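You operate a simulated robot arm through the tools that you are given. There is no shell and no other tool. Be economical: measure what you need, move in short steps, check, and stop when the job is done.

You are at the controls of a simulated robot arm. One attempt, no reset.

## Task
Swap the black bolt in the vice for the 105 mm stud.
Fine: clamp the stud; stand the bolt on its head on the bench. Set down upright: black bolt.
Where things are to end (x, y in the base frame): black bolt within 0.06 m of [0.51, 0.15].

The check looks at the end state, three seconds after you hand in, the way a careful person would. Anything else that was tipped, shoved, dropped, spilled or broken makes it a failure.

## Robot
A 6-joint arm with a two-finger parallel gripper, fixed in place. Base frame: the origin is at the foot of the arm, x ahead of it, y to its left, z up; the work surface is at about z = 0.86. Lengths are in m, angles in rad, forces in N, time in s.
With the tool pointing down near the work surface it reaches from about 0.24 to 0.64 m from the base axis. Its first joint turns from -1.152 to 1.152 rad. Payload 2.7 kg.
The TCP is the grasp point between the finger pads, 0.023 m short of the fingertips. In the tool frame z runs along the fingers and y along their closing line. Largest opening 0.094 m; finger width 0.038, thickness 0.01; the body of the gripper, 0.054 by 0.096 m, starts 0.039 m behind the TCP.
Orientation is that of the tool frame in the base frame, as [roll, pitch, yaw] about the fixed x, y, z axes, in that order (R = Rz(yaw) Ry(pitch) Rx(roll)). With the fingers straight down and closing along the base's y, the tool's x points along the base's -x, its y along +y and its z along -z.

## Interface
- The arm moves only by the tool arm_command. Its argument "rows" is a list of rows, each a list of 3 entries, a list of its own where there are three numbers: the shift along the tool's x, y, z in m, then the turn, a rotation vector about the tool's x, y, z in rad, then the finger opening in m, from 0 to 0.094. In form: [[[dx, dy, dz], [rx, ry, rz], gripper], ...]. A call has 1 to 10 rows; each row shifts and turns the commanded pose from where the row before left it, along the tool's axes as they then stand. A row lasts 0.2 s, in which the tool goes at most 0.05 m and 0.15 rad; a call with a longer step from one row to the next is refused whole, and so is a gripper value outside its range. Where a pose cannot be reached the arm comes as near as it can. A force on the tool above 70 N (or 10 N above the force at the start of the call, whichever is more), or a blocked arm, ends the call early, and 0.2 s more pass. Each finger travels about 0.045 m/s and halts on what it meets, pressing with about 31 N; the grip force reading is that of the motor and also rises with nothing between the fingers. The clock runs only during rows and for 0.2 s after the last one: add rows that do not move to give the fingers time. The reply holds the time, the measured pose of the TCP, the force on the tool along the base axes, the opening and the grip force, in the units named above and with some noise, with the torque about the TCP (base axes, N m) and any sound that the robot's microphone picked up.
- Cameras (640 x 400 px; columns grow to the right, rows downward): "scene" is fixed at [0.0797, -0.429, 1.4199]; the picture's right is [0.77, -0.64, 0.00], its down [-0.27, -0.32, -0.91] and it looks along [0.58, 0.70, -0.42] (base axes); focal length 315 px, centre (320, 200). "wrist" rides on the gripper at [0.086, 0.016, -0.075] in the tool frame; the picture's right is [-0.18, 0.98, 0.00], its down [-0.58, -0.11, -0.81] and it looks along [-0.79, -0.15, 0.59] (tool axes); focal length 243 px, centre (320, 200). There is no depth. A picture from a camera that has moved, and an enlarged one, comes with that camera's place and axes in the base frame and with its lens.
- snapshot(camera): a new picture of that camera. The clock stands still meanwhile.
- zoom(camera, box): a new picture of the part [left, top, right, bottom] of that camera's present view, enlarged. The clock stands still meanwhile.
- close_job(): hands the job in; it is judged then, once.

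Work in short steps. Places have to be worked out from the pictures, the camera data and where the tool is seen: move nearer, look again, correct. Check each grasp and each placing, and mend what went wrong. You have 120 turns and 84 pictures in all, those below and enlarged ones among them. Open the gripper and draw the arm clear of the work before you hand the job in, unless the task says otherwise; then end with one line.

The tools are called by a JSON object that holds its "method" and its "body". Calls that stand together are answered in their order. arm_command: Moves the arm, as the interface text tells. Its arguments: {"type":"object","properties":{"rows":{"type":"array","items":{"type":"array"}}},"required":["rows"]} The other tools are called the same way: snapshot (camera) takes a picture; zoom (camera, box) takes an enlarged picture of a part of a camera's view; close_job () hands the job in.

At the start:

```text
time_s: 0.0
tool_pos: [0.3572, 0.1778, 1.2424]
ee_rot: [-3.141, 0.001, -3.14]
contact_force: [0.4, 0.0, 0.4]
wrist_torque: [0.02, 0.0, -0.02]
width: 0.094
grip_force: 0.1
```

scene: 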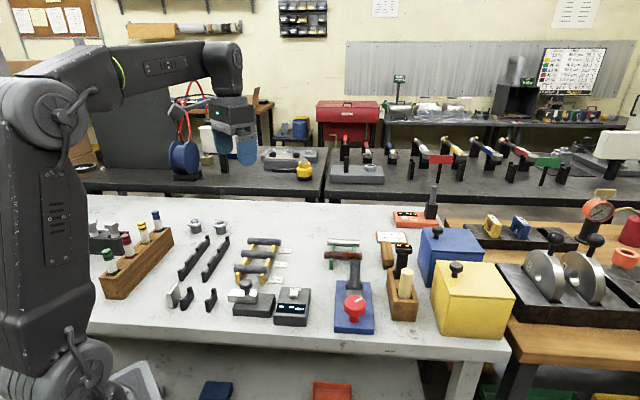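
wrist: 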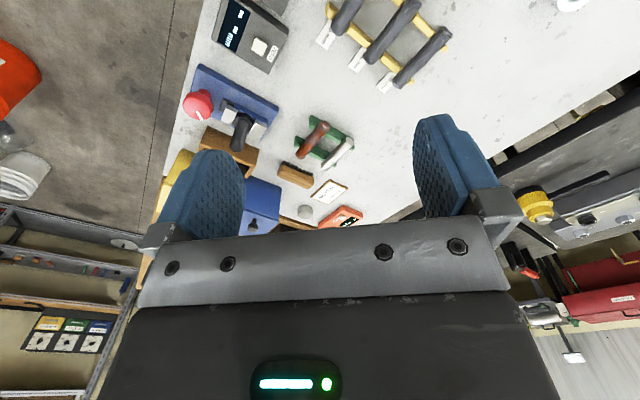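

The vice is probably the blue block with the red knob; I'll enlarge the work area to identify the items.

{"method": "zoom", "body": {"camera": "scene", "box": [300, 180, 460, 340]}}

{"method": "zoom", "body": {"camera": "scene", "box": [80, 190, 320, 340]}}

```text
2.50 times, centred on (380, 260) of scene
camera zoom: at [0.0797, -0.429, 1.4199], right [0.77, -0.64, 0.0], down [-0.27, -0.32, -0.91], along [0.58, 0.7, -0.42], focal length 787 px, centre (170, 50)
```

zoom: 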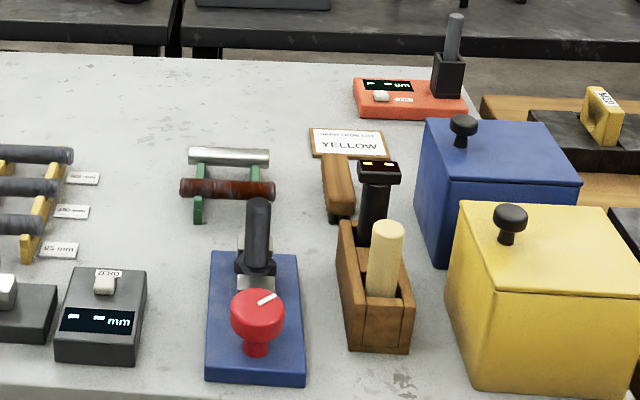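

```text
2.67 times, centred on (200, 265) of scene
camera zoom: at [0.0797, -0.429, 1.4199], right [0.77, -0.64, 0.0], down [-0.27, -0.32, -0.91], along [0.58, 0.7, -0.42], focal length 840 px, centre (640, 27)
```

zoom: 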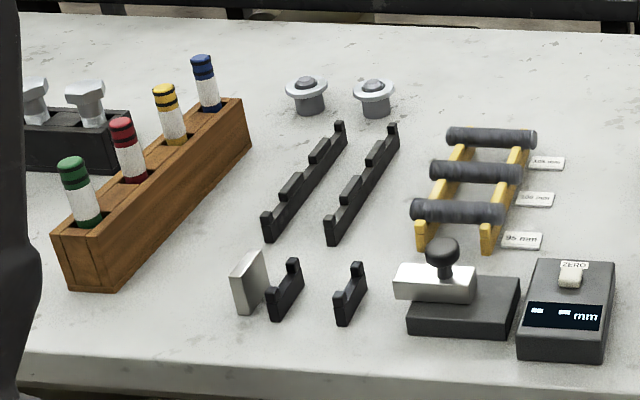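

I'll look closer at the rack labels and the vice.

{"method": "zoom", "body": {"camera": "scene", "box": [228, 230, 308, 290]}}

{"method": "zoom", "body": {"camera": "scene", "box": [320, 245, 400, 340]}}

{"method": "zoom", "body": {"camera": "scene", "box": [220, 270, 320, 330]}}

```text
6.67 times, centred on (268, 260) of scene
camera zoom: at [0.0797, -0.429, 1.4199], right [0.77, -0.64, 0.0], down [-0.27, -0.32, -0.91], along [0.58, 0.7, -0.42], focal length 2099 px, centre (667, -200)
```

zoom: 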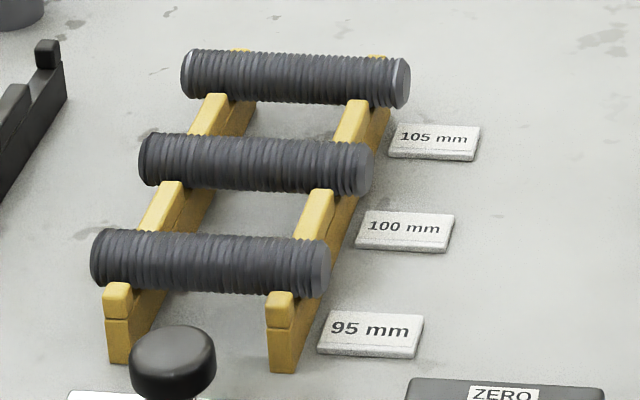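

```text
4.21 times, centred on (360, 292) of scene
camera zoom: at [0.0797, -0.429, 1.4199], right [0.77, -0.64, 0.0], down [-0.27, -0.32, -0.91], along [0.58, 0.7, -0.42], focal length 1326 px, centre (152, -190)
```

zoom: 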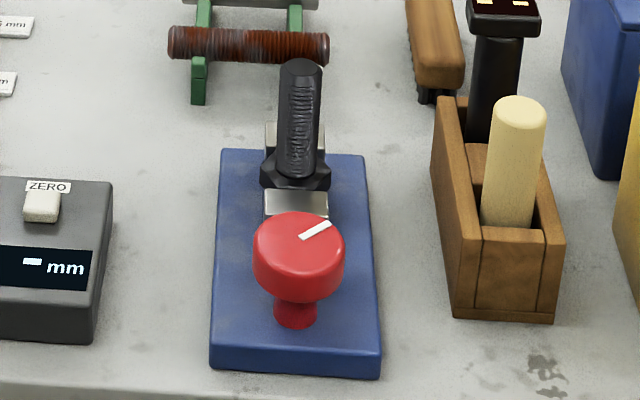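

```text
6.40 times, centred on (270, 300) of scene
camera zoom: at [0.0797, -0.429, 1.4199], right [0.77, -0.64, 0.0], down [-0.27, -0.32, -0.91], along [0.58, 0.7, -0.42], focal length 2015 px, centre (640, -440)
```

zoom: 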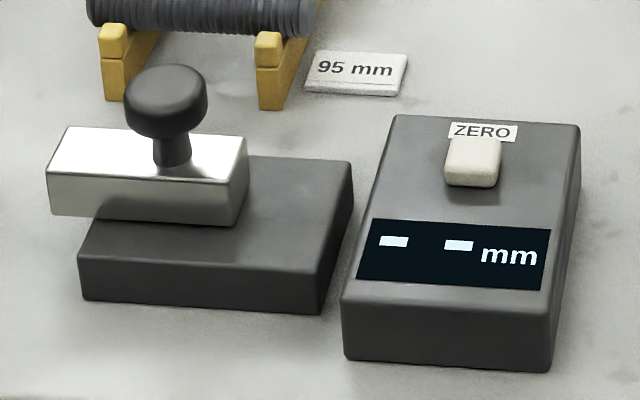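

Lengths check out against the labels: the 105 mm stud is the farthest on the yellow rack at about (0.47, 0.31). The vice bolt is near (0.52, -0.02) and its red knob near (0.47, -0.075), with the vice axis at about 45°. I'll move to view the vice from close by.

{"method": "arm_command", "body": {"rows": [[[-0.006, -0.044, 0.016], [0, 0, 0], 0.094], [[-0.006, -0.044, 0.016], [0, 0, 0], 0.094], [[-0.006, -0.044, 0.016], [0, 0, 0], 0.094], [[-0.006, -0.044, 0.016], [0, 0, 0], 0.094], [[-0.006, -0.044, 0.016], [0, 0, 0], 0.094], [[-0.006, -0.044, 0.016], [0, 0, 0], 0.094], [[-0.006, -0.044, 0.016], [0, 0, 0], 0.094], [[0, 0, 0], [0, 0, -0.13], 0.094], [[0, 0, 0], [0, 0, -0.13], 0.094], [[0, 0, 0], [0, 0, -0.13], 0.094]]}}

{"method": "arm_command", "body": {"rows": [[[0, 0, 0], [0, 0, -0.13], 0.094], [[0, 0, 0], [0, 0, -0.13], 0.094], [[0, 0, 0], [0, 0, -0.135], 0.094], [[0, 0, 0], [0, 0, 0], 0.094]]}}

{"method": "snapshot", "body": {"camera": "wrist"}}

{"method": "snapshot", "body": {"camera": "scene"}}

```text
time_s: 2.2
tool_pos: [0.3997, -0.1294, 1.1308]
ee_rot: [3.14, 0.001, -2.747]
contact_force: [0.2, -0.4, -0.7]
wrist_torque: [0.02, -0.02, -0.01]
width: 0.0938
grip_force: 0.0
```

```text
time_s: 3.2
tool_pos: [0.3997, -0.1299, 1.1311]
ee_rot: [-3.14, 0.0, -2.354]
contact_force: [0.2, 0.0, 0.1]
wrist_torque: [0.0, 0.01, -0.04]
width: 0.0939
grip_force: 0.1
```

```text
76 pictures are left
camera wrist: at [0.3268, -0.1808, 1.2041], right [-0.57, 0.82, 0.0], down [0.49, 0.34, 0.81], along [0.66, 0.46, -0.59], focal length 243 px, centre (320, 200)
```

wrist: 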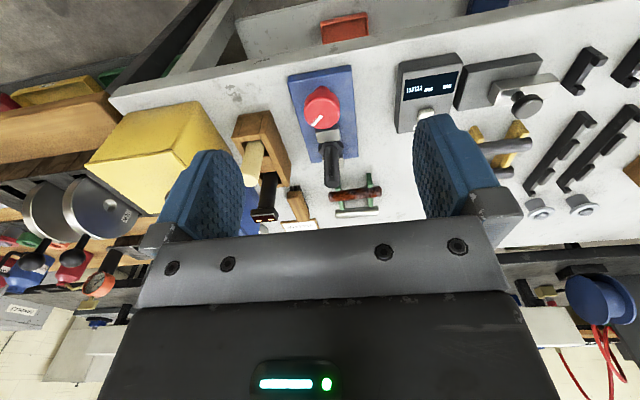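

```text
75 pictures are left
```

scene: 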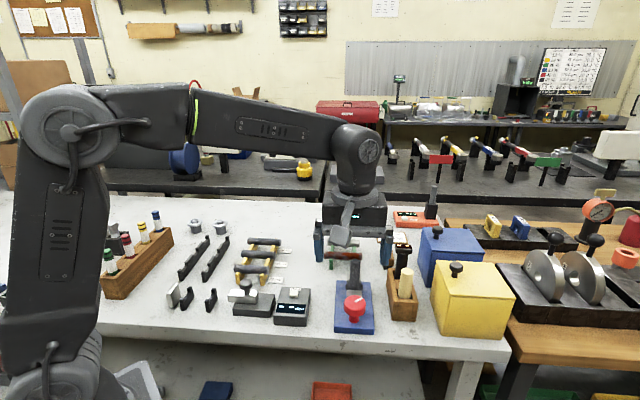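

Good view. Enlarging the vice in the wrist view.

{"method": "zoom", "body": {"camera": "wrist", "box": [270, 60, 390, 220]}}

```text
2.50 times, centred on (330, 140) of wrist
camera zoom: at [0.3268, -0.1808, 1.2041], right [-0.57, 0.82, 0.0], down [0.49, 0.34, 0.81], along [0.66, 0.46, -0.59], focal length 606 px, centre (295, 350)
```

zoom: 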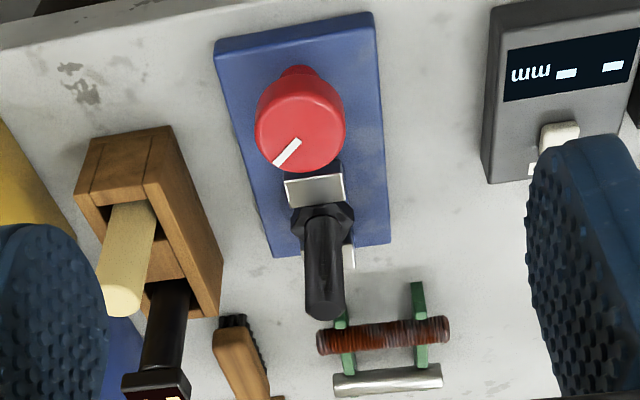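

Triangulating gives the knob top at about (0.460, -0.084, 0.953) and the bolt head near (0.50, -0.04). I'll go above the knob, keeping the camera on the side away from the bolt.

{"method": "arm_command", "body": {"rows": [[[-0.025, -0.0033, 0.0333], [0, 0, 0], 0.094], [[-0.025, -0.0033, 0.0333], [0, 0, 0], 0.094], [[-0.025, -0.0033, 0.0333], [0, 0, 0], 0.094], [[0, 0, 0], [0, 0, 0], 0.094]]}}

{"method": "snapshot", "body": {"camera": "wrist"}}

{"method": "zoom", "body": {"camera": "scene", "box": [300, 220, 420, 340]}}

```text
time_s: 4.2
tool_pos: [0.4581, -0.0834, 1.0302]
ee_rot: [-3.14, 0.0, -2.356]
contact_force: [1.0, 0.7, -0.6]
wrist_torque: [0.0, -0.02, 0.05]
width: 0.094
grip_force: 0.0
```

```text
73 pictures are left
camera wrist: at [0.3863, -0.1347, 1.1036], right [-0.56, 0.83, 0.0], down [0.49, 0.33, 0.81], along [0.67, 0.46, -0.59], focal length 243 px, centre (320, 200)
```

wrist: 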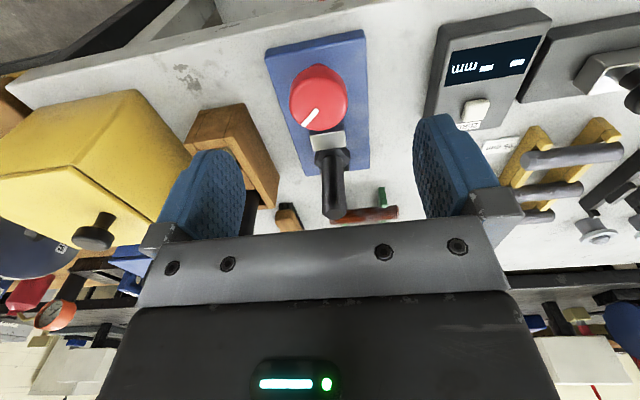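

```text
3.33 times, centred on (360, 280) of scene
camera zoom: at [0.0797, -0.429, 1.4199], right [0.77, -0.64, 0.0], down [-0.27, -0.32, -0.91], along [0.58, 0.7, -0.42], focal length 1049 px, centre (187, -67)
```

zoom: 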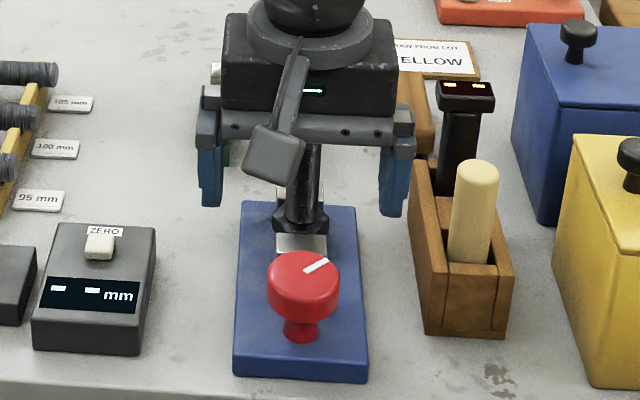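

The knob centre still comes out at (0.460, -0.083), and the bolt is at about (0.518, -0.030) with its top near 0.995. I'll pre-rotate clockwise by 0.6 rad and descend onto the knob.

{"method": "arm_command", "body": {"rows": [[[-0.0018, -0.0018, 0], [0, 0, 0.15], 0.08], [[0, 0, 0], [0, 0, 0.15], 0.08], [[0, 0, 0], [0, 0, 0.15], 0.08], [[0, 0, 0], [0, 0, 0.15], 0.08], [[0, 0, 0.03], [0, 0, 0], 0.08], [[0, 0, 0.03], [0, 0, 0], 0.08], [[0, 0, 0.027], [0, 0, 0], 0.08], [[0, 0, 0], [0, 0, 0], 0.08]]}}

{"method": "zoom", "body": {"camera": "scene", "box": [310, 240, 410, 340]}}

{"method": "snapshot", "body": {"camera": "wrist"}}

```text
time_s: 6.0
tool_pos: [0.463, -0.0841, 0.9444]
ee_rot: [-3.141, 0.0, -2.957]
contact_force: [-0.2, 0.1, 0.4]
wrist_torque: [0.01, -0.01, 0.02]
width: 0.0802
grip_force: 0.0
```

```text
4.00 times, centred on (360, 290) of scene
camera zoom: at [0.0797, -0.429, 1.4199], right [0.77, -0.64, 0.0], down [-0.27, -0.32, -0.91], along [0.58, 0.7, -0.42], focal length 1259 px, centre (160, -160)
```

zoom: 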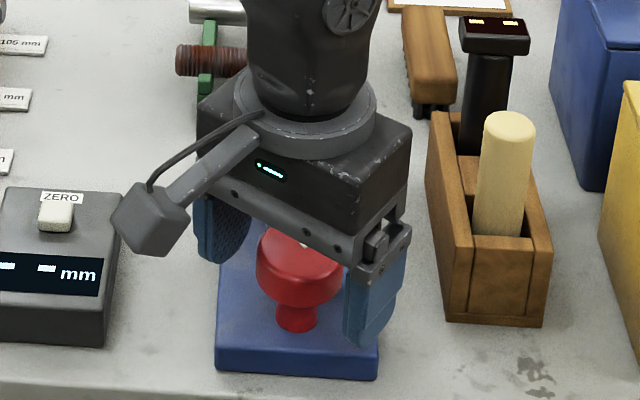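

```text
70 pictures are left
camera wrist: at [0.3739, -0.0854, 1.0169], right [0.0, 1.0, 0.0], down [0.59, 0.0, 0.81], along [0.81, 0.0, -0.59], focal length 243 px, centre (320, 200)
```

wrist: 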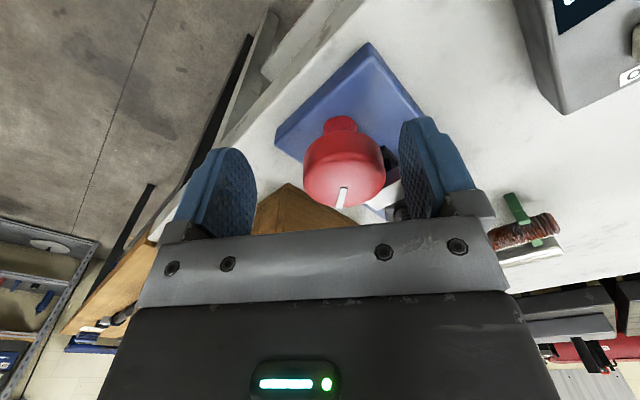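

The knob sits right of the finger midline, and its apparent size puts it farther and lower: about (0.474, -0.073), top near 0.932. I'll correct laterally, go lower, and look again before gripping.

{"method": "arm_command", "body": {"rows": [[[-0.0129, 0.0093, 0], [0, 0, 0], 0.08], [[0, 0, 0.014], [0, 0, 0], 0.08], [[0, 0, 0], [0, 0, 0], 0.08]]}}

{"method": "snapshot", "body": {"camera": "wrist"}}

{"method": "zoom", "body": {"camera": "scene", "box": [310, 240, 410, 340]}}

```text
time_s: 6.8
tool_pos: [0.4731, -0.0727, 0.9299]
ee_rot: [3.141, -0.001, -2.956]
contact_force: [0.7, 0.2, -0.1]
wrist_torque: [-0.01, -0.02, -0.03]
width: 0.0801
grip_force: 0.1
```

```text
69 pictures are left
camera wrist: at [0.3846, -0.0736, 1.0032], right [0.0, 1.0, 0.0], down [0.59, 0.0, 0.81], along [0.81, 0.0, -0.59], focal length 243 px, centre (320, 200)
```

wrist: 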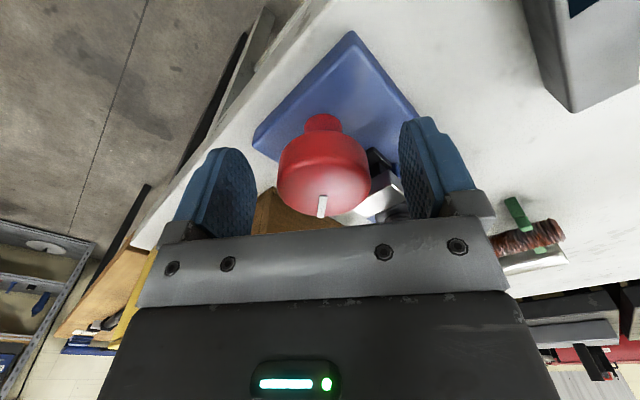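

```text
4.00 times, centred on (360, 290) of scene
camera zoom: at [0.0797, -0.429, 1.4199], right [0.77, -0.64, 0.0], down [-0.27, -0.32, -0.91], along [0.58, 0.7, -0.42], focal length 1259 px, centre (160, -160)
```

zoom: 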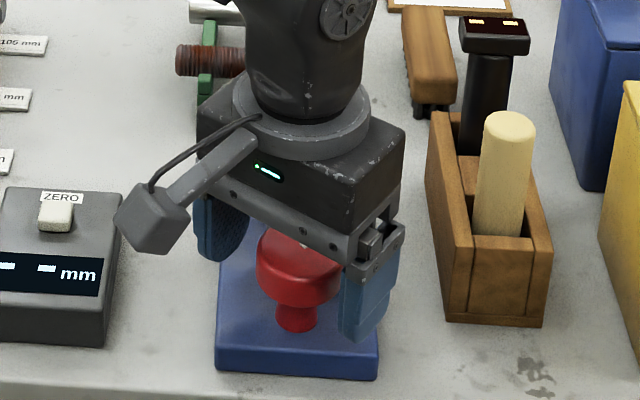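

The knob is now centred between the pads at the TCP depth. Closing on it.

{"method": "arm_command", "body": {"rows": [[[0, 0, 0.002], [0, 0, 0], 0.06], [[0, 0, 0], [0, 0, 0], 0.04], [[0, 0, 0], [0, 0, 0], 0.03], [[0, 0, 0], [0, 0, 0], 0.03], [[0, 0, 0], [0, 0, 0], 0.03]]}}

```text
time_s: 8.0
tool_pos: [0.4728, -0.0726, 0.9278]
ee_rot: [-3.141, 0.0, -2.954]
contact_force: [-0.4, 5.9, 0.9]
wrist_torque: [0.13, -0.01, 0.07]
width: 0.0476
grip_force: 45.1
```

Gripped at 47.6 mm. Turning counter-clockwise a little to test.

{"method": "arm_command", "body": {"rows": [[[0, 0, 0], [0, 0, -0.1], 0.03], [[0, 0, 0], [0, 0, -0.1], 0.03], [[0, 0, 0], [0, 0, -0.1], 0.03], [[0, 0, 0], [0, 0, -0.1], 0.03]]}}

{"method": "snapshot", "body": {"camera": "wrist"}}

```text
time_s: 9.0
tool_pos: [0.4745, -0.0762, 0.9276]
ee_rot: [-3.138, -0.001, -2.555]
contact_force: [13.4, -24.5, -9.0]
wrist_torque: [-0.62, 0.22, -0.24]
width: 0.0474
grip_force: 44.8
```

```text
67 pictures are left
camera wrist: at [0.3924, -0.1106, 1.001], right [-0.39, 0.92, 0.0], down [0.54, 0.23, 0.81], along [0.74, 0.31, -0.59], focal length 243 px, centre (320, 200)
```

wrist: 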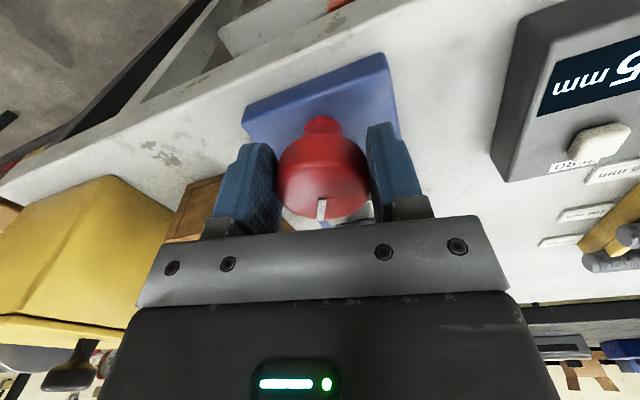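

The knob turns with the gripper, but side load shows its axis is about 10 mm off along tool -x. I'll continue turning about that axis, with the lateral load relieved.

{"method": "arm_command", "body": {"rows": [[[0, -0.004, 0], [0, 0, 0], 0.03], [[0, -0.001, 0], [0, 0, -0.1], 0.03], [[0, -0.001, 0], [0, 0, -0.1], 0.03], [[0, -0.001, 0], [0, 0, -0.1], 0.03], [[0, -0.001, 0], [0, 0, -0.1], 0.03], [[0, 0, 0], [0, 0, 0], 0.03]]}}

{"method": "snapshot", "body": {"camera": "wrist"}}

{"method": "zoom", "body": {"camera": "scene", "box": [310, 240, 410, 340]}}

```text
time_s: 10.4
tool_pos: [0.4755, -0.0772, 0.9282]
ee_rot: [3.139, -0.002, -2.153]
contact_force: [-20.6, 5.3, 14.8]
wrist_torque: [-0.47, 0.65, 0.18]
width: 0.0475
grip_force: 45.8
```

```text
66 pictures are left
camera wrist: at [0.4155, -0.1423, 1.0014], right [-0.72, 0.69, 0.0], down [0.41, 0.42, 0.81], along [0.56, 0.58, -0.59], focal length 243 px, centre (320, 200)
```

wrist: 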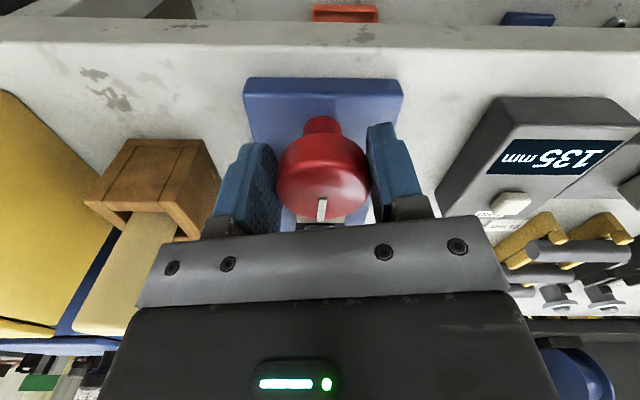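

```text
4.00 times, centred on (360, 290) of scene
camera zoom: at [0.079, -0.4288, 1.42], right [0.77, -0.64, 0.0], down [-0.27, -0.32, -0.91], along [0.58, 0.7, -0.42], focal length 1259 px, centre (160, -160)
```

zoom: 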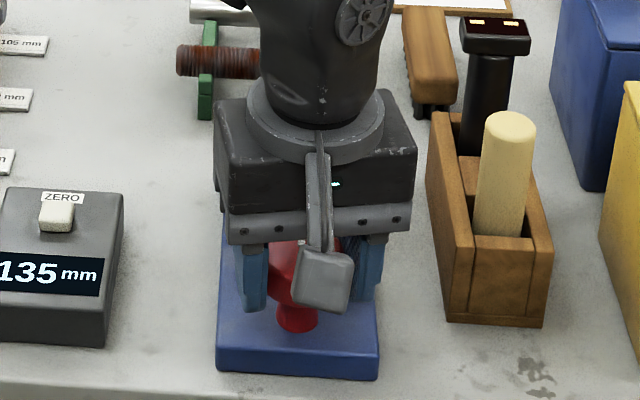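

Relieving the overcorrection, then continuing the turn.

{"method": "arm_command", "body": {"rows": [[[0, 0.0025, 0], [0, 0, 0], 0.03], [[0, -0.0006, 0], [0, 0, -0.1], 0.03], [[0, -0.0006, 0], [0, 0, -0.1], 0.03], [[0, -0.0006, 0], [0, 0, -0.1], 0.03], [[0, -0.0006, 0], [0, 0, -0.1], 0.03], [[0, -0.0006, 0], [0, 0, -0.1], 0.03], [[0, -0.0006, 0], [0, 0, -0.1], 0.03], [[0, 0, 0], [0, 0, 0], 0.03]]}}

{"method": "snapshot", "body": {"camera": "wrist"}}

```text
time_s: 12.2
tool_pos: [0.4809, -0.0789, 0.9286]
ee_rot: [-3.134, -0.003, -1.554]
contact_force: [20.2, -5.7, 2.1]
wrist_torque: [-0.19, -0.27, -0.94]
width: 0.0473
grip_force: 44.8
```

```text
64 pictures are left
camera wrist: at [0.4657, -0.1662, 1.0022], right [-0.99, 0.17, -0.01], down [0.09, 0.58, 0.81], along [0.14, 0.79, -0.59], focal length 243 px, centre (320, 200)
```

wrist: 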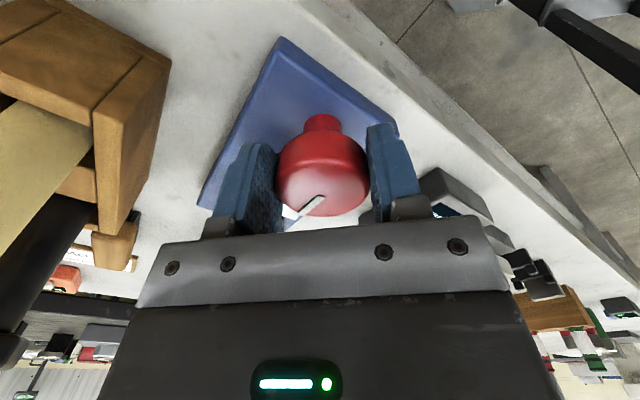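

The mark slipped relative to the fingers and torque rose, so the knob may be at its stop. Release, rise, and look at the jaws.

{"method": "arm_command", "body": {"rows": [[[0, 0, 0], [0, 0, 0], 0.06], [[0, 0, 0], [0, 0, 0], 0.075], [[0, 0, 0], [0, 0, 0], 0.075], [[0, 0, -0.04], [0, 0, 0], 0.075], [[0, 0, -0.05], [0, 0, 0], 0.075], [[0, 0, -0.05], [0, 0, 0], 0.075], [[0.04, 0, -0.02], [0, 0, 0], 0.075], [[0.04, 0, 0], [0, 0, 0], 0.075]]}}

{"method": "zoom", "body": {"camera": "wrist", "box": [260, 60, 400, 200]}}

{"method": "zoom", "body": {"camera": "scene", "box": [310, 240, 410, 340]}}

```text
time_s: 14.0
tool_pos: [0.4808, -0.1585, 1.0863]
ee_rot: [-3.141, 0.0, -1.556]
contact_force: [0.0, 0.6, 1.5]
wrist_torque: [-0.02, 0.0, -0.02]
width: 0.075
grip_force: 0.2
```

```text
2.86 times, centred on (330, 130) of wrist
camera zoom: at [0.4656, -0.246, 1.1605], right [-0.99, 0.17, 0.0], down [0.1, 0.58, 0.81], along [0.14, 0.79, -0.59], focal length 693 px, centre (291, 400)
```

zoom: 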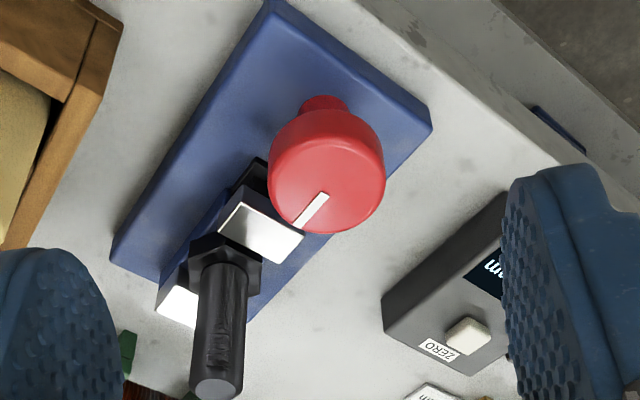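

```text
4.00 times, centred on (360, 290) of scene
camera zoom: at [0.0797, -0.429, 1.4199], right [0.77, -0.64, 0.0], down [-0.27, -0.32, -0.91], along [0.58, 0.7, -0.42], focal length 1259 px, centre (160, -160)
```

zoom: 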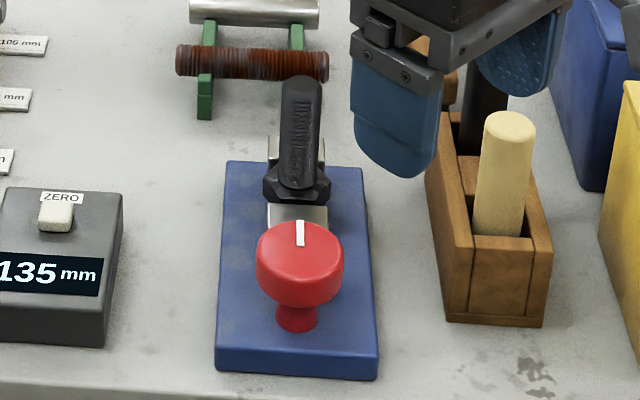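

The knob mark moved about 1 rad and now points at the bolt. I'll zoom on the jaws for a gap.

{"method": "zoom", "body": {"camera": "scene", "box": [335, 255, 385, 300]}}

{"method": "zoom", "body": {"camera": "wrist", "box": [285, 90, 345, 150]}}

```text
8.89 times, centred on (360, 278) of scene
camera zoom: at [0.0797, -0.429, 1.4199], right [0.77, -0.64, 0.0], down [-0.27, -0.32, -0.91], along [0.58, 0.7, -0.42], focal length 2798 px, centre (-36, -489)
```

zoom: 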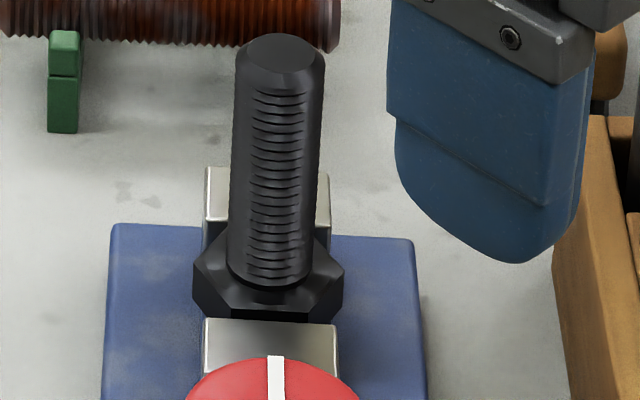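

```text
6.67 times, centred on (315, 120) of wrist
camera zoom: at [0.4656, -0.246, 1.1605], right [-0.99, 0.17, 0.0], down [0.1, 0.58, 0.81], along [0.14, 0.79, -0.59], focal length 1618 px, centre (353, 733)
```

zoom: 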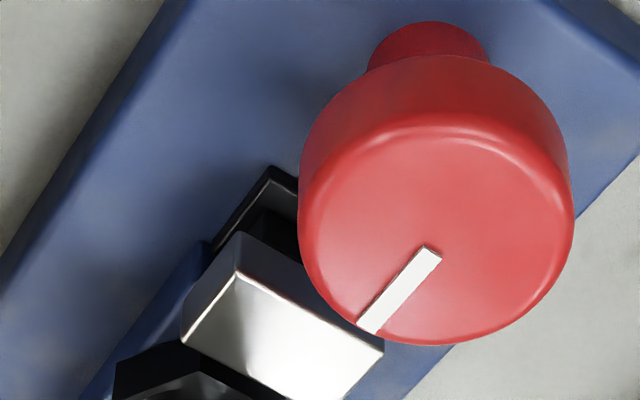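

The head is an approx 34 mm hex and the shank about 23 mm, pointing up. A gentle pull will show whether the vice is open; first I'll position over the bolt with the closing line across the vice axis.

{"method": "arm_command", "body": {"rows": [[[-0.035, -0.012, 0.0115], [0, 0, 0], 0.07], [[-0.035, -0.012, 0.0115], [0, 0, 0], 0.07], [[-0.035, -0.012, 0.0115], [0, 0, 0], 0.07], [[-0.035, -0.012, 0.0115], [0, 0, 0], 0.07], [[0, 0, 0], [0, 0, 0.14], 0.07], [[0, 0, 0], [0, 0, 0.14], 0.07], [[0, 0, 0], [0, 0, 0.14], 0.07], [[0, 0, 0], [0, 0, 0.14], 0.07], [[0, 0, 0], [0, 0, 0.14], 0.07], [[0, 0, 0], [0, 0, 0.1], 0.07]]}}

{"method": "snapshot", "body": {"camera": "wrist"}}

{"method": "zoom", "body": {"camera": "scene", "box": [310, 210, 410, 310]}}

```text
time_s: 16.2
tool_pos: [0.5263, -0.0178, 1.042]
ee_rot: [3.141, -0.001, -2.358]
contact_force: [-0.5, -0.8, 0.1]
wrist_torque: [-0.05, 0.02, 0.0]
width: 0.0703
grip_force: 0.0
```

```text
59 pictures are left
camera wrist: at [0.453, -0.0685, 1.1153], right [-0.56, 0.83, 0.0], down [0.49, 0.33, 0.81], along [0.67, 0.45, -0.59], focal length 243 px, centre (320, 200)
```

wrist: 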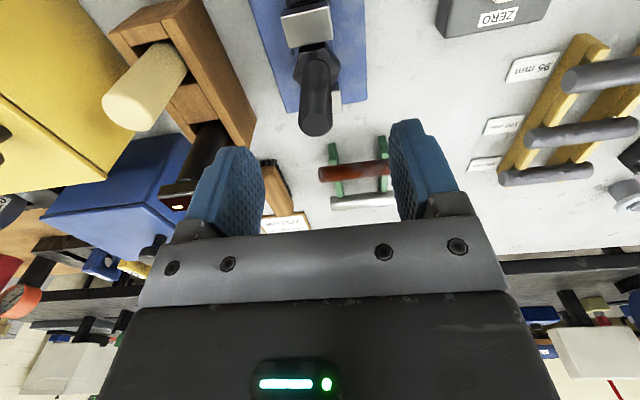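

```text
4.00 times, centred on (360, 260) of scene
camera zoom: at [0.0797, -0.429, 1.4199], right [0.77, -0.64, 0.0], down [-0.27, -0.32, -0.91], along [0.58, 0.7, -0.42], focal length 1259 px, centre (160, -40)
```

zoom: 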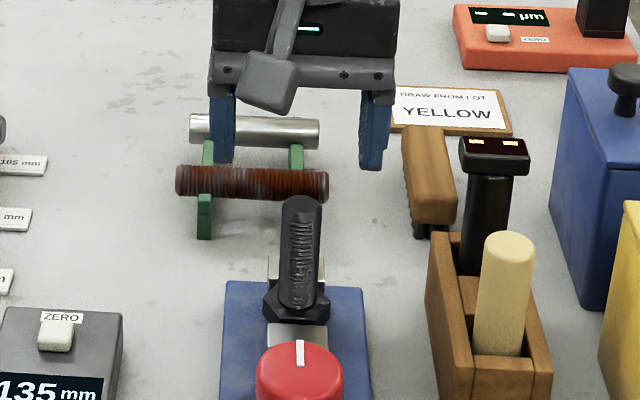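

The bolt is now fixed at about (0.535, -0.015). I'll align, descend to z≈0.958 and look.

{"method": "arm_command", "body": {"rows": [[[-0.0083, -0.0035, 0], [0, 0, 0], 0.07], [[0, 0, 0.03], [0, 0, 0], 0.07], [[0, 0, 0.03], [0, 0, 0], 0.07], [[0, 0, 0.024], [0, 0, 0], 0.07], [[0, 0, 0], [0, 0, 0], 0.07]]}}

{"method": "snapshot", "body": {"camera": "wrist"}}

```text
time_s: 17.4
tool_pos: [0.5337, -0.0147, 0.9566]
ee_rot: [-3.141, 0.0, -2.358]
contact_force: [-0.5, -0.2, 0.0]
wrist_torque: [0.01, -0.01, -0.02]
width: 0.0703
grip_force: 0.1
```

```text
57 pictures are left
camera wrist: at [0.4613, -0.0653, 1.031], right [-0.57, 0.82, 0.0], down [0.49, 0.33, 0.81], along [0.67, 0.46, -0.59], focal length 243 px, centre (320, 200)
```

wrist: 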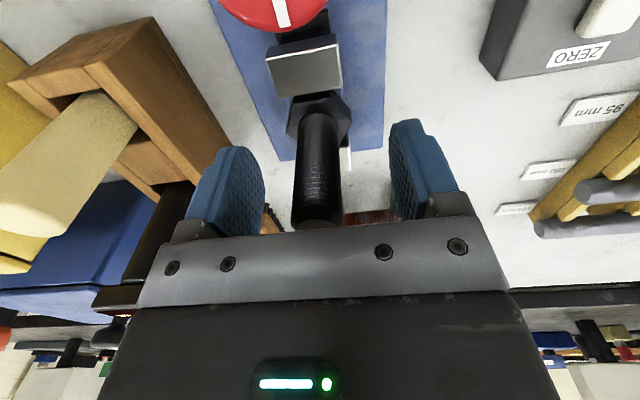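

The shank is centred between the pads. Closing.

{"method": "arm_command", "body": {"rows": [[[0, 0, 0], [0, 0, 0], 0.045], [[0, 0, 0], [0, 0, 0], 0.025], [[0, 0, 0], [0, 0, 0], 0.01], [[0, 0, 0], [0, 0, 0], 0.01], [[0, 0, 0], [0, 0, 0], 0.01]]}}

{"method": "arm_command", "body": {"rows": [[[0, 0, -0.002], [0, 0, 0], 0.01], [[0, 0, -0.002], [0, 0, 0], 0.01], [[0, 0, 0], [0, 0, 0], 0.01]]}}

```text
time_s: 18.6
tool_pos: [0.5334, -0.0143, 0.9572]
ee_rot: [-3.141, 0.002, -2.355]
contact_force: [-0.2, 0.4, 0.4]
wrist_torque: [0.13, 0.06, -0.01]
width: 0.0234
grip_force: 31.3
```

```text
time_s: 19.4
tool_pos: [0.5329, -0.0157, 0.9607]
ee_rot: [-3.14, 0.0, -2.356]
contact_force: [-0.5, -0.3, -3.8]
wrist_torque: [-0.02, 0.08, -0.03]
width: 0.0237
grip_force: 30.4
```

The load is only 3.8 N, about the bolt's weight, so the vice is open. Lifting further.

{"method": "arm_command", "body": {"rows": [[[0, 0, -0.01], [0, 0, 0], 0.01], [[0, 0, -0.02], [0, 0, 0], 0.01], [[0, 0, -0.03], [0, 0, 0], 0.01], [[0, 0, -0.03], [0, 0, 0], 0.01], [[0, 0, 0], [0, 0, 0], 0.01]]}}

{"method": "zoom", "body": {"camera": "scene", "box": [290, 180, 420, 320]}}

{"method": "snapshot", "body": {"camera": "wrist"}}

```text
time_s: 20.6
tool_pos: [0.534, -0.0143, 1.0527]
ee_rot: [-3.14, 0.0, -2.355]
contact_force: [0.1, 0.4, -4.0]
wrist_torque: [0.05, -0.02, -0.04]
width: 0.0235
grip_force: 31.0
```

```text
2.86 times, centred on (355, 250) of scene
camera zoom: at [0.0798, -0.429, 1.4199], right [0.77, -0.64, 0.0], down [-0.27, -0.32, -0.91], along [0.58, 0.7, -0.42], focal length 900 px, centre (220, 57)
```

zoom: 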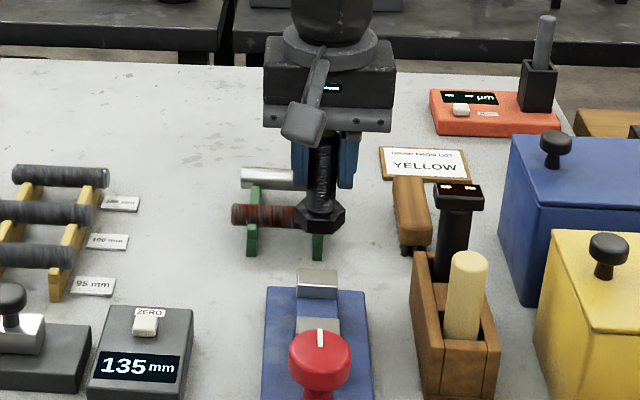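

```text
55 pictures are left
camera wrist: at [0.4619, -0.0647, 1.1255], right [-0.57, 0.82, 0.0], down [0.49, 0.33, 0.81], along [0.67, 0.46, -0.59], focal length 243 px, centre (320, 200)
```

wrist: 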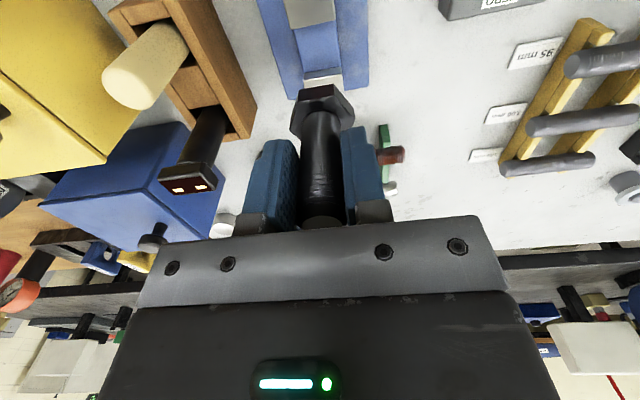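

The bolt is held upright, head down. Carrying it to (0.505, 0.14) and descending partway.

{"method": "arm_command", "body": {"rows": [[[-0.022, 0.0324, 0], [0, 0, 0], 0.01], [[-0.022, 0.0324, 0], [0, 0, 0], 0.01], [[-0.022, 0.0324, 0], [0, 0, 0], 0.01], [[-0.022, 0.0324, 0], [0, 0, 0], 0.01], [[0, 0, 0.04], [0, 0, 0], 0.01], [[0, 0, 0.04], [0, 0, 0], 0.01], [[0, 0, 0.035], [0, 0, 0], 0.01], [[0, 0, 0], [0, 0, 0], 0.01]]}}

{"method": "zoom", "body": {"camera": "scene", "box": [260, 180, 380, 300]}}

```text
time_s: 22.4
tool_pos: [0.5046, 0.1387, 0.9361]
ee_rot: [3.142, 0.001, -2.356]
contact_force: [1.2, 0.0, -3.2]
wrist_torque: [-0.03, -0.03, 0.01]
width: 0.0238
grip_force: 30.8
```

```text
3.33 times, centred on (320, 240) of scene
camera zoom: at [0.0798, -0.429, 1.4199], right [0.77, -0.64, 0.0], down [-0.27, -0.32, -0.91], along [0.58, 0.7, -0.42], focal length 1049 px, centre (320, 67)
```

zoom: 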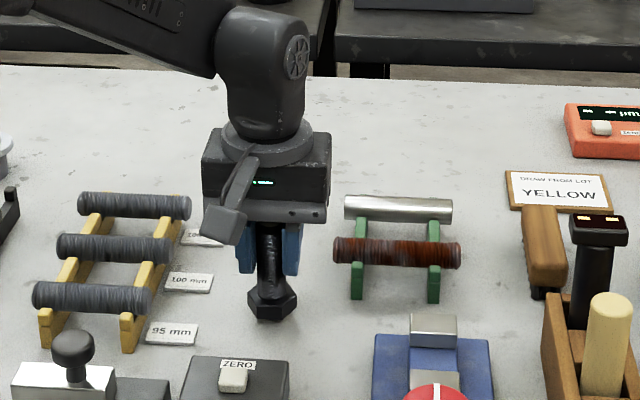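

Clear around it. Lowering in small steps until contact force shows.

{"method": "arm_command", "body": {"rows": [[[0, 0, 0.005], [0, 0, 0], 0.01], [[0, 0, 0.004], [0, 0, 0], 0.01], [[0, 0, 0.003], [0, 0, 0], 0.01], [[0, 0, 0], [0, 0, 0], 0.01]]}}

```text
time_s: 23.4
tool_pos: [0.504, 0.1396, 0.9255]
ee_rot: [-3.142, -0.001, -2.356]
contact_force: [-2.1, -0.5, 2.2]
wrist_torque: [0.07, 0.21, 0.06]
width: 0.0234
grip_force: 31.0
```

Contact: force went from -3.5 to +2.2 N. Opening gently.

{"method": "arm_command", "body": {"rows": [[[0, 0, 0], [0, 0, 0], 0.03], [[0, 0, 0], [0, 0, 0], 0.045], [[0, 0, 0], [0, 0, 0], 0.06], [[0, 0, -0.03], [0, 0, 0], 0.06], [[0, 0, -0.04], [0, 0, 0], 0.06], [[0, 0, -0.04], [0, 0, 0], 0.06], [[0, 0, -0.04], [0, 0, 0], 0.06], [[0, 0, 0], [0, 0, 0], 0.06]]}}

{"method": "snapshot", "body": {"camera": "wrist"}}

{"method": "zoom", "body": {"camera": "scene", "box": [260, 210, 400, 350]}}

```text
time_s: 25.2
tool_pos: [0.5027, 0.1378, 1.0755]
ee_rot: [3.141, 0.0, -2.355]
contact_force: [0.5, 0.7, 0.3]
wrist_torque: [-0.01, 0.04, 0.04]
width: 0.0599
grip_force: 0.0
```

```text
53 pictures are left
camera wrist: at [0.4308, 0.0877, 1.149], right [-0.57, 0.82, 0.0], down [0.49, 0.33, 0.81], along [0.66, 0.46, -0.59], focal length 243 px, centre (320, 200)
```

wrist: 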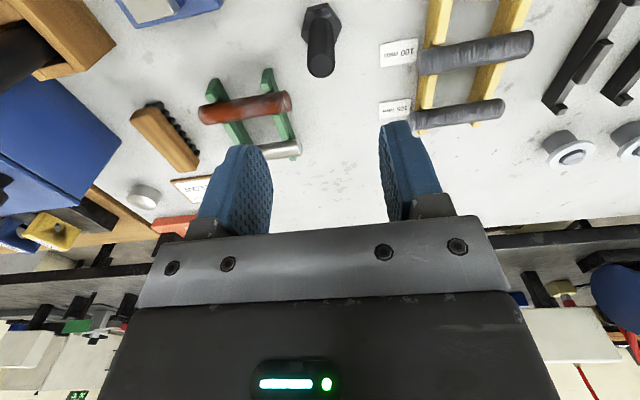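

```text
2.86 times, centred on (330, 280) of scene
camera zoom: at [0.0797, -0.429, 1.4199], right [0.77, -0.64, 0.0], down [-0.27, -0.32, -0.91], along [0.58, 0.7, -0.42], focal length 900 px, centre (291, -29)
```

zoom: 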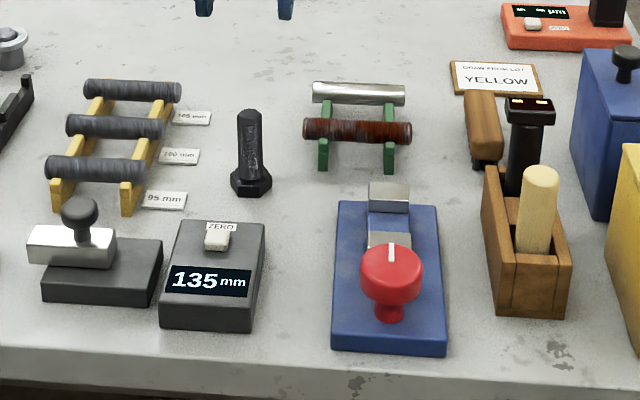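

The bolt stands upright at about (0.50, 0.14). Now I examine the empty vice closely to decide how the stud fits.

{"method": "zoom", "body": {"camera": "scene", "box": [330, 265, 380, 305]}}

{"method": "zoom", "body": {"camera": "scene", "box": [230, 230, 290, 280]}}

```text
10.00 times, centred on (355, 285) of scene
camera zoom: at [0.0797, -0.429, 1.4199], right [0.77, -0.64, 0.0], down [-0.27, -0.32, -0.91], along [0.58, 0.7, -0.42], focal length 3148 px, centre (-30, -650)
```

zoom: 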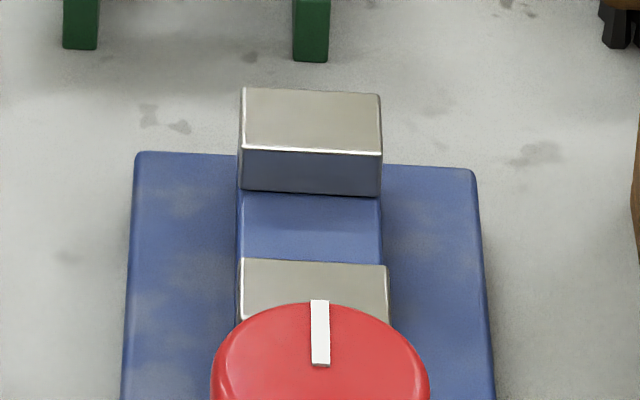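

```text
8.00 times, centred on (260, 255) of scene
camera zoom: at [0.0797, -0.429, 1.4199], right [0.77, -0.64, 0.0], down [-0.27, -0.32, -0.91], along [0.58, 0.7, -0.42], focal length 2518 px, centre (800, -240)
```

zoom: 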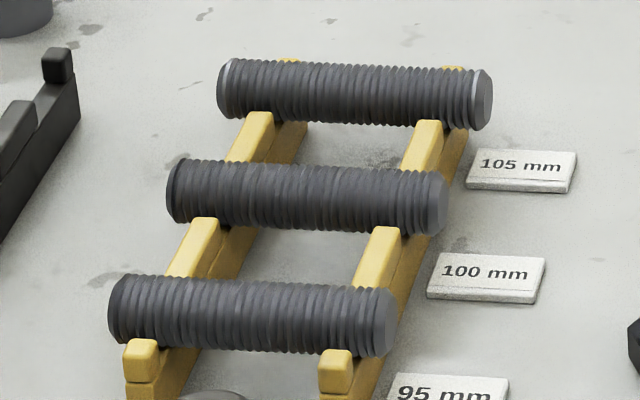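

Jaws are about 13 mm high over a bed with a gap near 39 mm, so the 22 mm stud can lie on the bed between them. Fingers must hold it by one end, outside the jaw width. The rack rails block that, so I'll grip it at the centre first, shift it along its axis in the rack, then regrip the end.

{"method": "arm_command", "body": {"rows": [[[-0.0263, 0.0367, 0], [0, 0, 0], 0.06], [[-0.0263, 0.0367, 0], [0, 0, 0], 0.06], [[-0.0263, 0.0367, 0], [0, 0, 0], 0.06], [[-0.0263, 0.0367, 0], [0, 0, 0], 0.06], [[0, 0, 0], [0, 0, 0.143], 0.06], [[0, 0, 0], [0, 0, 0.143], 0.06], [[0, 0, 0], [0, 0, 0.143], 0.06], [[0, 0, 0], [0, 0, 0.143], 0.06], [[0, 0, 0], [0, 0, 0.143], 0.06], [[0, 0, 0], [0, 0, 0.143], 0.06]]}}

{"method": "arm_command", "body": {"rows": [[[0, 0, 0], [0, 0, 0.143], 0.06], [[0, 0, 0], [0, 0, 0.143], 0.06], [[0, 0, 0], [0, 0, 0.143], 0.06], [[0, 0, 0], [0, 0, 0.143], 0.06], [[0, 0, 0], [0, 0, 0.143], 0.06], [[0, 0, 0], [0, 0, 0], 0.06]]}}

{"method": "snapshot", "body": {"camera": "wrist"}}

```text
time_s: 27.4
tool_pos: [0.4761, 0.3175, 1.0749]
ee_rot: [3.141, 0.001, 3.067]
contact_force: [0.2, -0.7, 0.3]
wrist_torque: [-0.01, 0.0, -0.01]
width: 0.0602
grip_force: 0.1
```

```text
time_s: 28.8
tool_pos: [0.4747, 0.3178, 1.0737]
ee_rot: [3.141, 0.001, 2.352]
contact_force: [-0.1, 0.6, 0.3]
wrist_torque: [0.01, 0.02, -0.02]
width: 0.06
grip_force: 0.0
```

```text
49 pictures are left
camera wrist: at [0.4258, 0.3892, 1.1481], right [0.83, 0.56, 0.0], down [0.33, -0.49, 0.81], along [0.45, -0.67, -0.59], focal length 243 px, centre (320, 200)
```

wrist: 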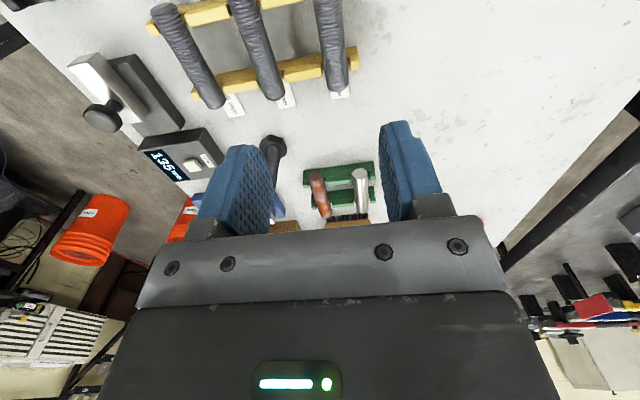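

The stud appears slightly farther along the closing line. Correcting and dropping to z≈1.0 for a closer look.

{"method": "arm_command", "body": {"rows": [[[-0.0057, 0.006, 0.025], [0, 0, 0], 0.06], [[0, 0, 0.045], [0, 0, 0], 0.06], [[0, 0, 0], [0, 0, 0], 0.06]]}}

{"method": "snapshot", "body": {"camera": "wrist"}}

{"method": "zoom", "body": {"camera": "scene", "box": [220, 190, 320, 290]}}

```text
time_s: 29.6
tool_pos: [0.483, 0.3187, 1.0052]
ee_rot: [3.141, 0.0, 2.355]
contact_force: [0.0, -0.4, -0.6]
wrist_torque: [-0.01, 0.01, 0.01]
width: 0.0601
grip_force: 0.0
```

```text
48 pictures are left
camera wrist: at [0.4343, 0.3894, 1.0783], right [0.83, 0.56, 0.0], down [0.33, -0.49, 0.81], along [0.45, -0.67, -0.59], focal length 243 px, centre (320, 200)
```

wrist: 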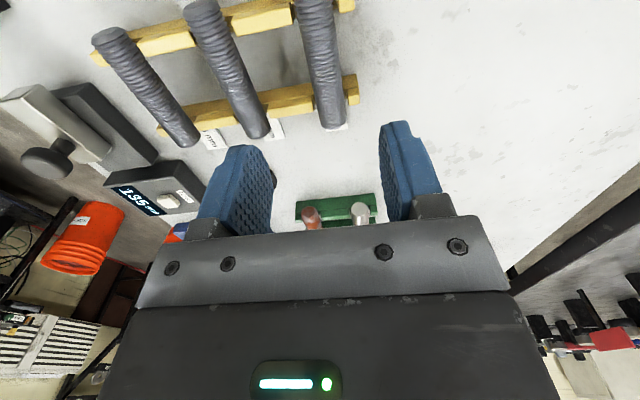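

```text
4.00 times, centred on (270, 240) of scene
camera zoom: at [0.0797, -0.429, 1.4199], right [0.77, -0.64, 0.0], down [-0.27, -0.32, -0.91], along [0.58, 0.7, -0.42], focal length 1259 px, centre (520, 40)
```

zoom: 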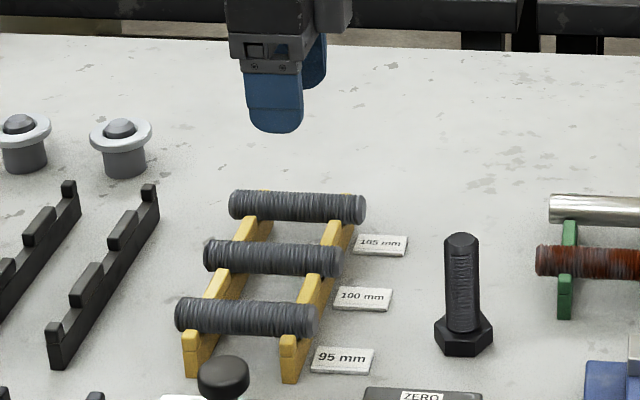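

Stud centre is at (0.482, 0.323), axis z≈0.892, aligned with the tool. Descending to just above it.

{"method": "arm_command", "body": {"rows": [[[0.0036, 0.0022, 0.02], [0, 0, 0], 0.05], [[0, 0, 0.03], [0, 0, 0], 0.05], [[0, 0, 0.023], [0, 0, 0], 0.05], [[0, 0, 0], [0, 0, 0], 0.05]]}}

{"method": "snapshot", "body": {"camera": "wrist"}}

{"method": "zoom", "body": {"camera": "scene", "box": [230, 210, 310, 280]}}

```text
time_s: 30.6
tool_pos: [0.4821, 0.3219, 0.9323]
ee_rot: [-3.141, 0.0, 2.356]
contact_force: [-0.5, -0.6, 0.2]
wrist_torque: [-0.02, 0.03, -0.01]
width: 0.05
grip_force: 0.1
```

```text
46 pictures are left
camera wrist: at [0.4322, 0.3936, 1.0052], right [0.83, 0.56, 0.0], down [0.33, -0.49, 0.81], along [0.45, -0.67, -0.59], focal length 243 px, centre (320, 200)
```

wrist: 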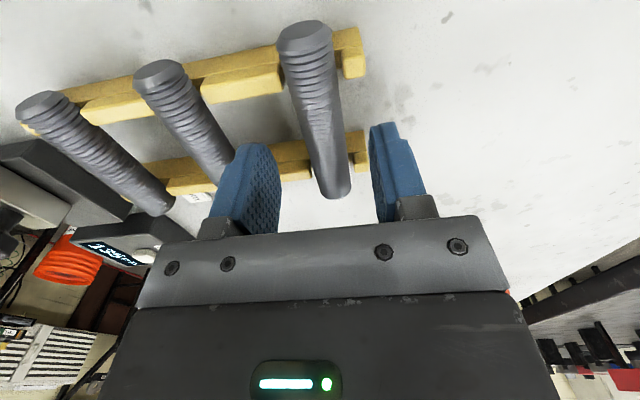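

```text
5.71 times, centred on (270, 245) of scene
camera zoom: at [0.0797, -0.429, 1.4199], right [0.77, -0.64, 0.0], down [-0.27, -0.32, -0.91], along [0.58, 0.7, -0.42], focal length 1799 px, centre (606, -57)
```

zoom: 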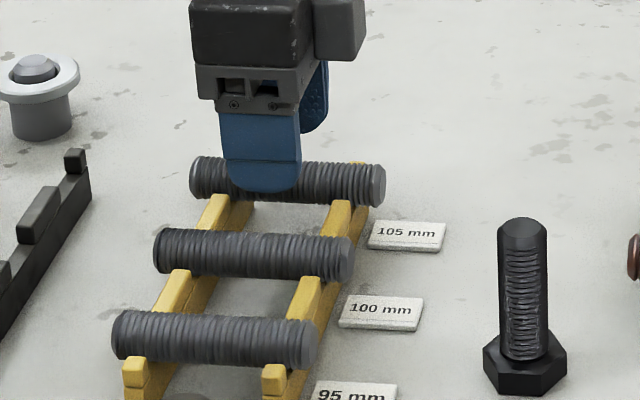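

The full stud is visible: its axis is at z≈0.885, and its centre is about 10 mm toward the right end. Shifting and descending to straddle it between the rails.

{"method": "arm_command", "body": {"rows": [[[-0.0105, -0.001, 0], [0, 0, 0], 0.05], [[0, 0, 0.02], [0, 0, 0], 0.05], [[0, 0, 0.015], [0, 0, 0], 0.05], [[0, 0, 0], [0, 0, 0], 0.05]]}}

{"method": "zoom", "body": {"camera": "scene", "box": [230, 210, 310, 280]}}

{"method": "snapshot", "body": {"camera": "wrist"}}

```text
time_s: 31.6
tool_pos: [0.4891, 0.3135, 0.897]
ee_rot: [3.142, -0.002, 2.354]
contact_force: [-0.7, 1.2, -0.3]
wrist_torque: [-0.01, 0.0, 0.01]
width: 0.0498
grip_force: 0.0
```

```text
5.71 times, centred on (270, 245) of scene
camera zoom: at [0.0797, -0.429, 1.4199], right [0.77, -0.64, 0.0], down [-0.27, -0.32, -0.91], along [0.58, 0.7, -0.42], focal length 1799 px, centre (606, -57)
```

zoom: 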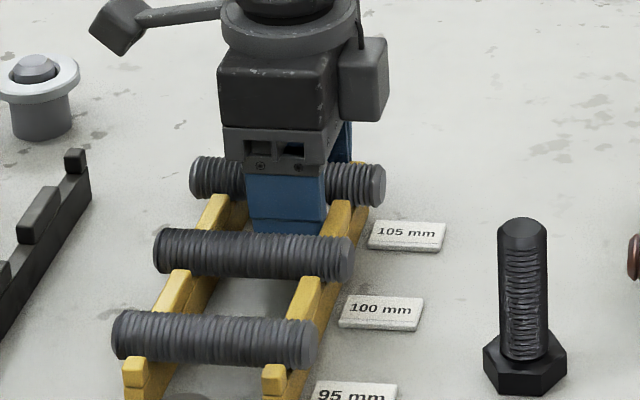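

```text
43 pictures are left
camera wrist: at [0.4395, 0.3854, 0.9701], right [0.83, 0.56, 0.0], down [0.33, -0.49, 0.81], along [0.45, -0.67, -0.59], focal length 243 px, centre (320, 200)
```

wrist: 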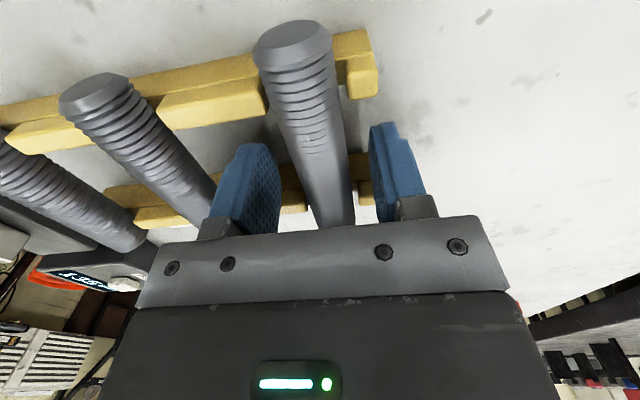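

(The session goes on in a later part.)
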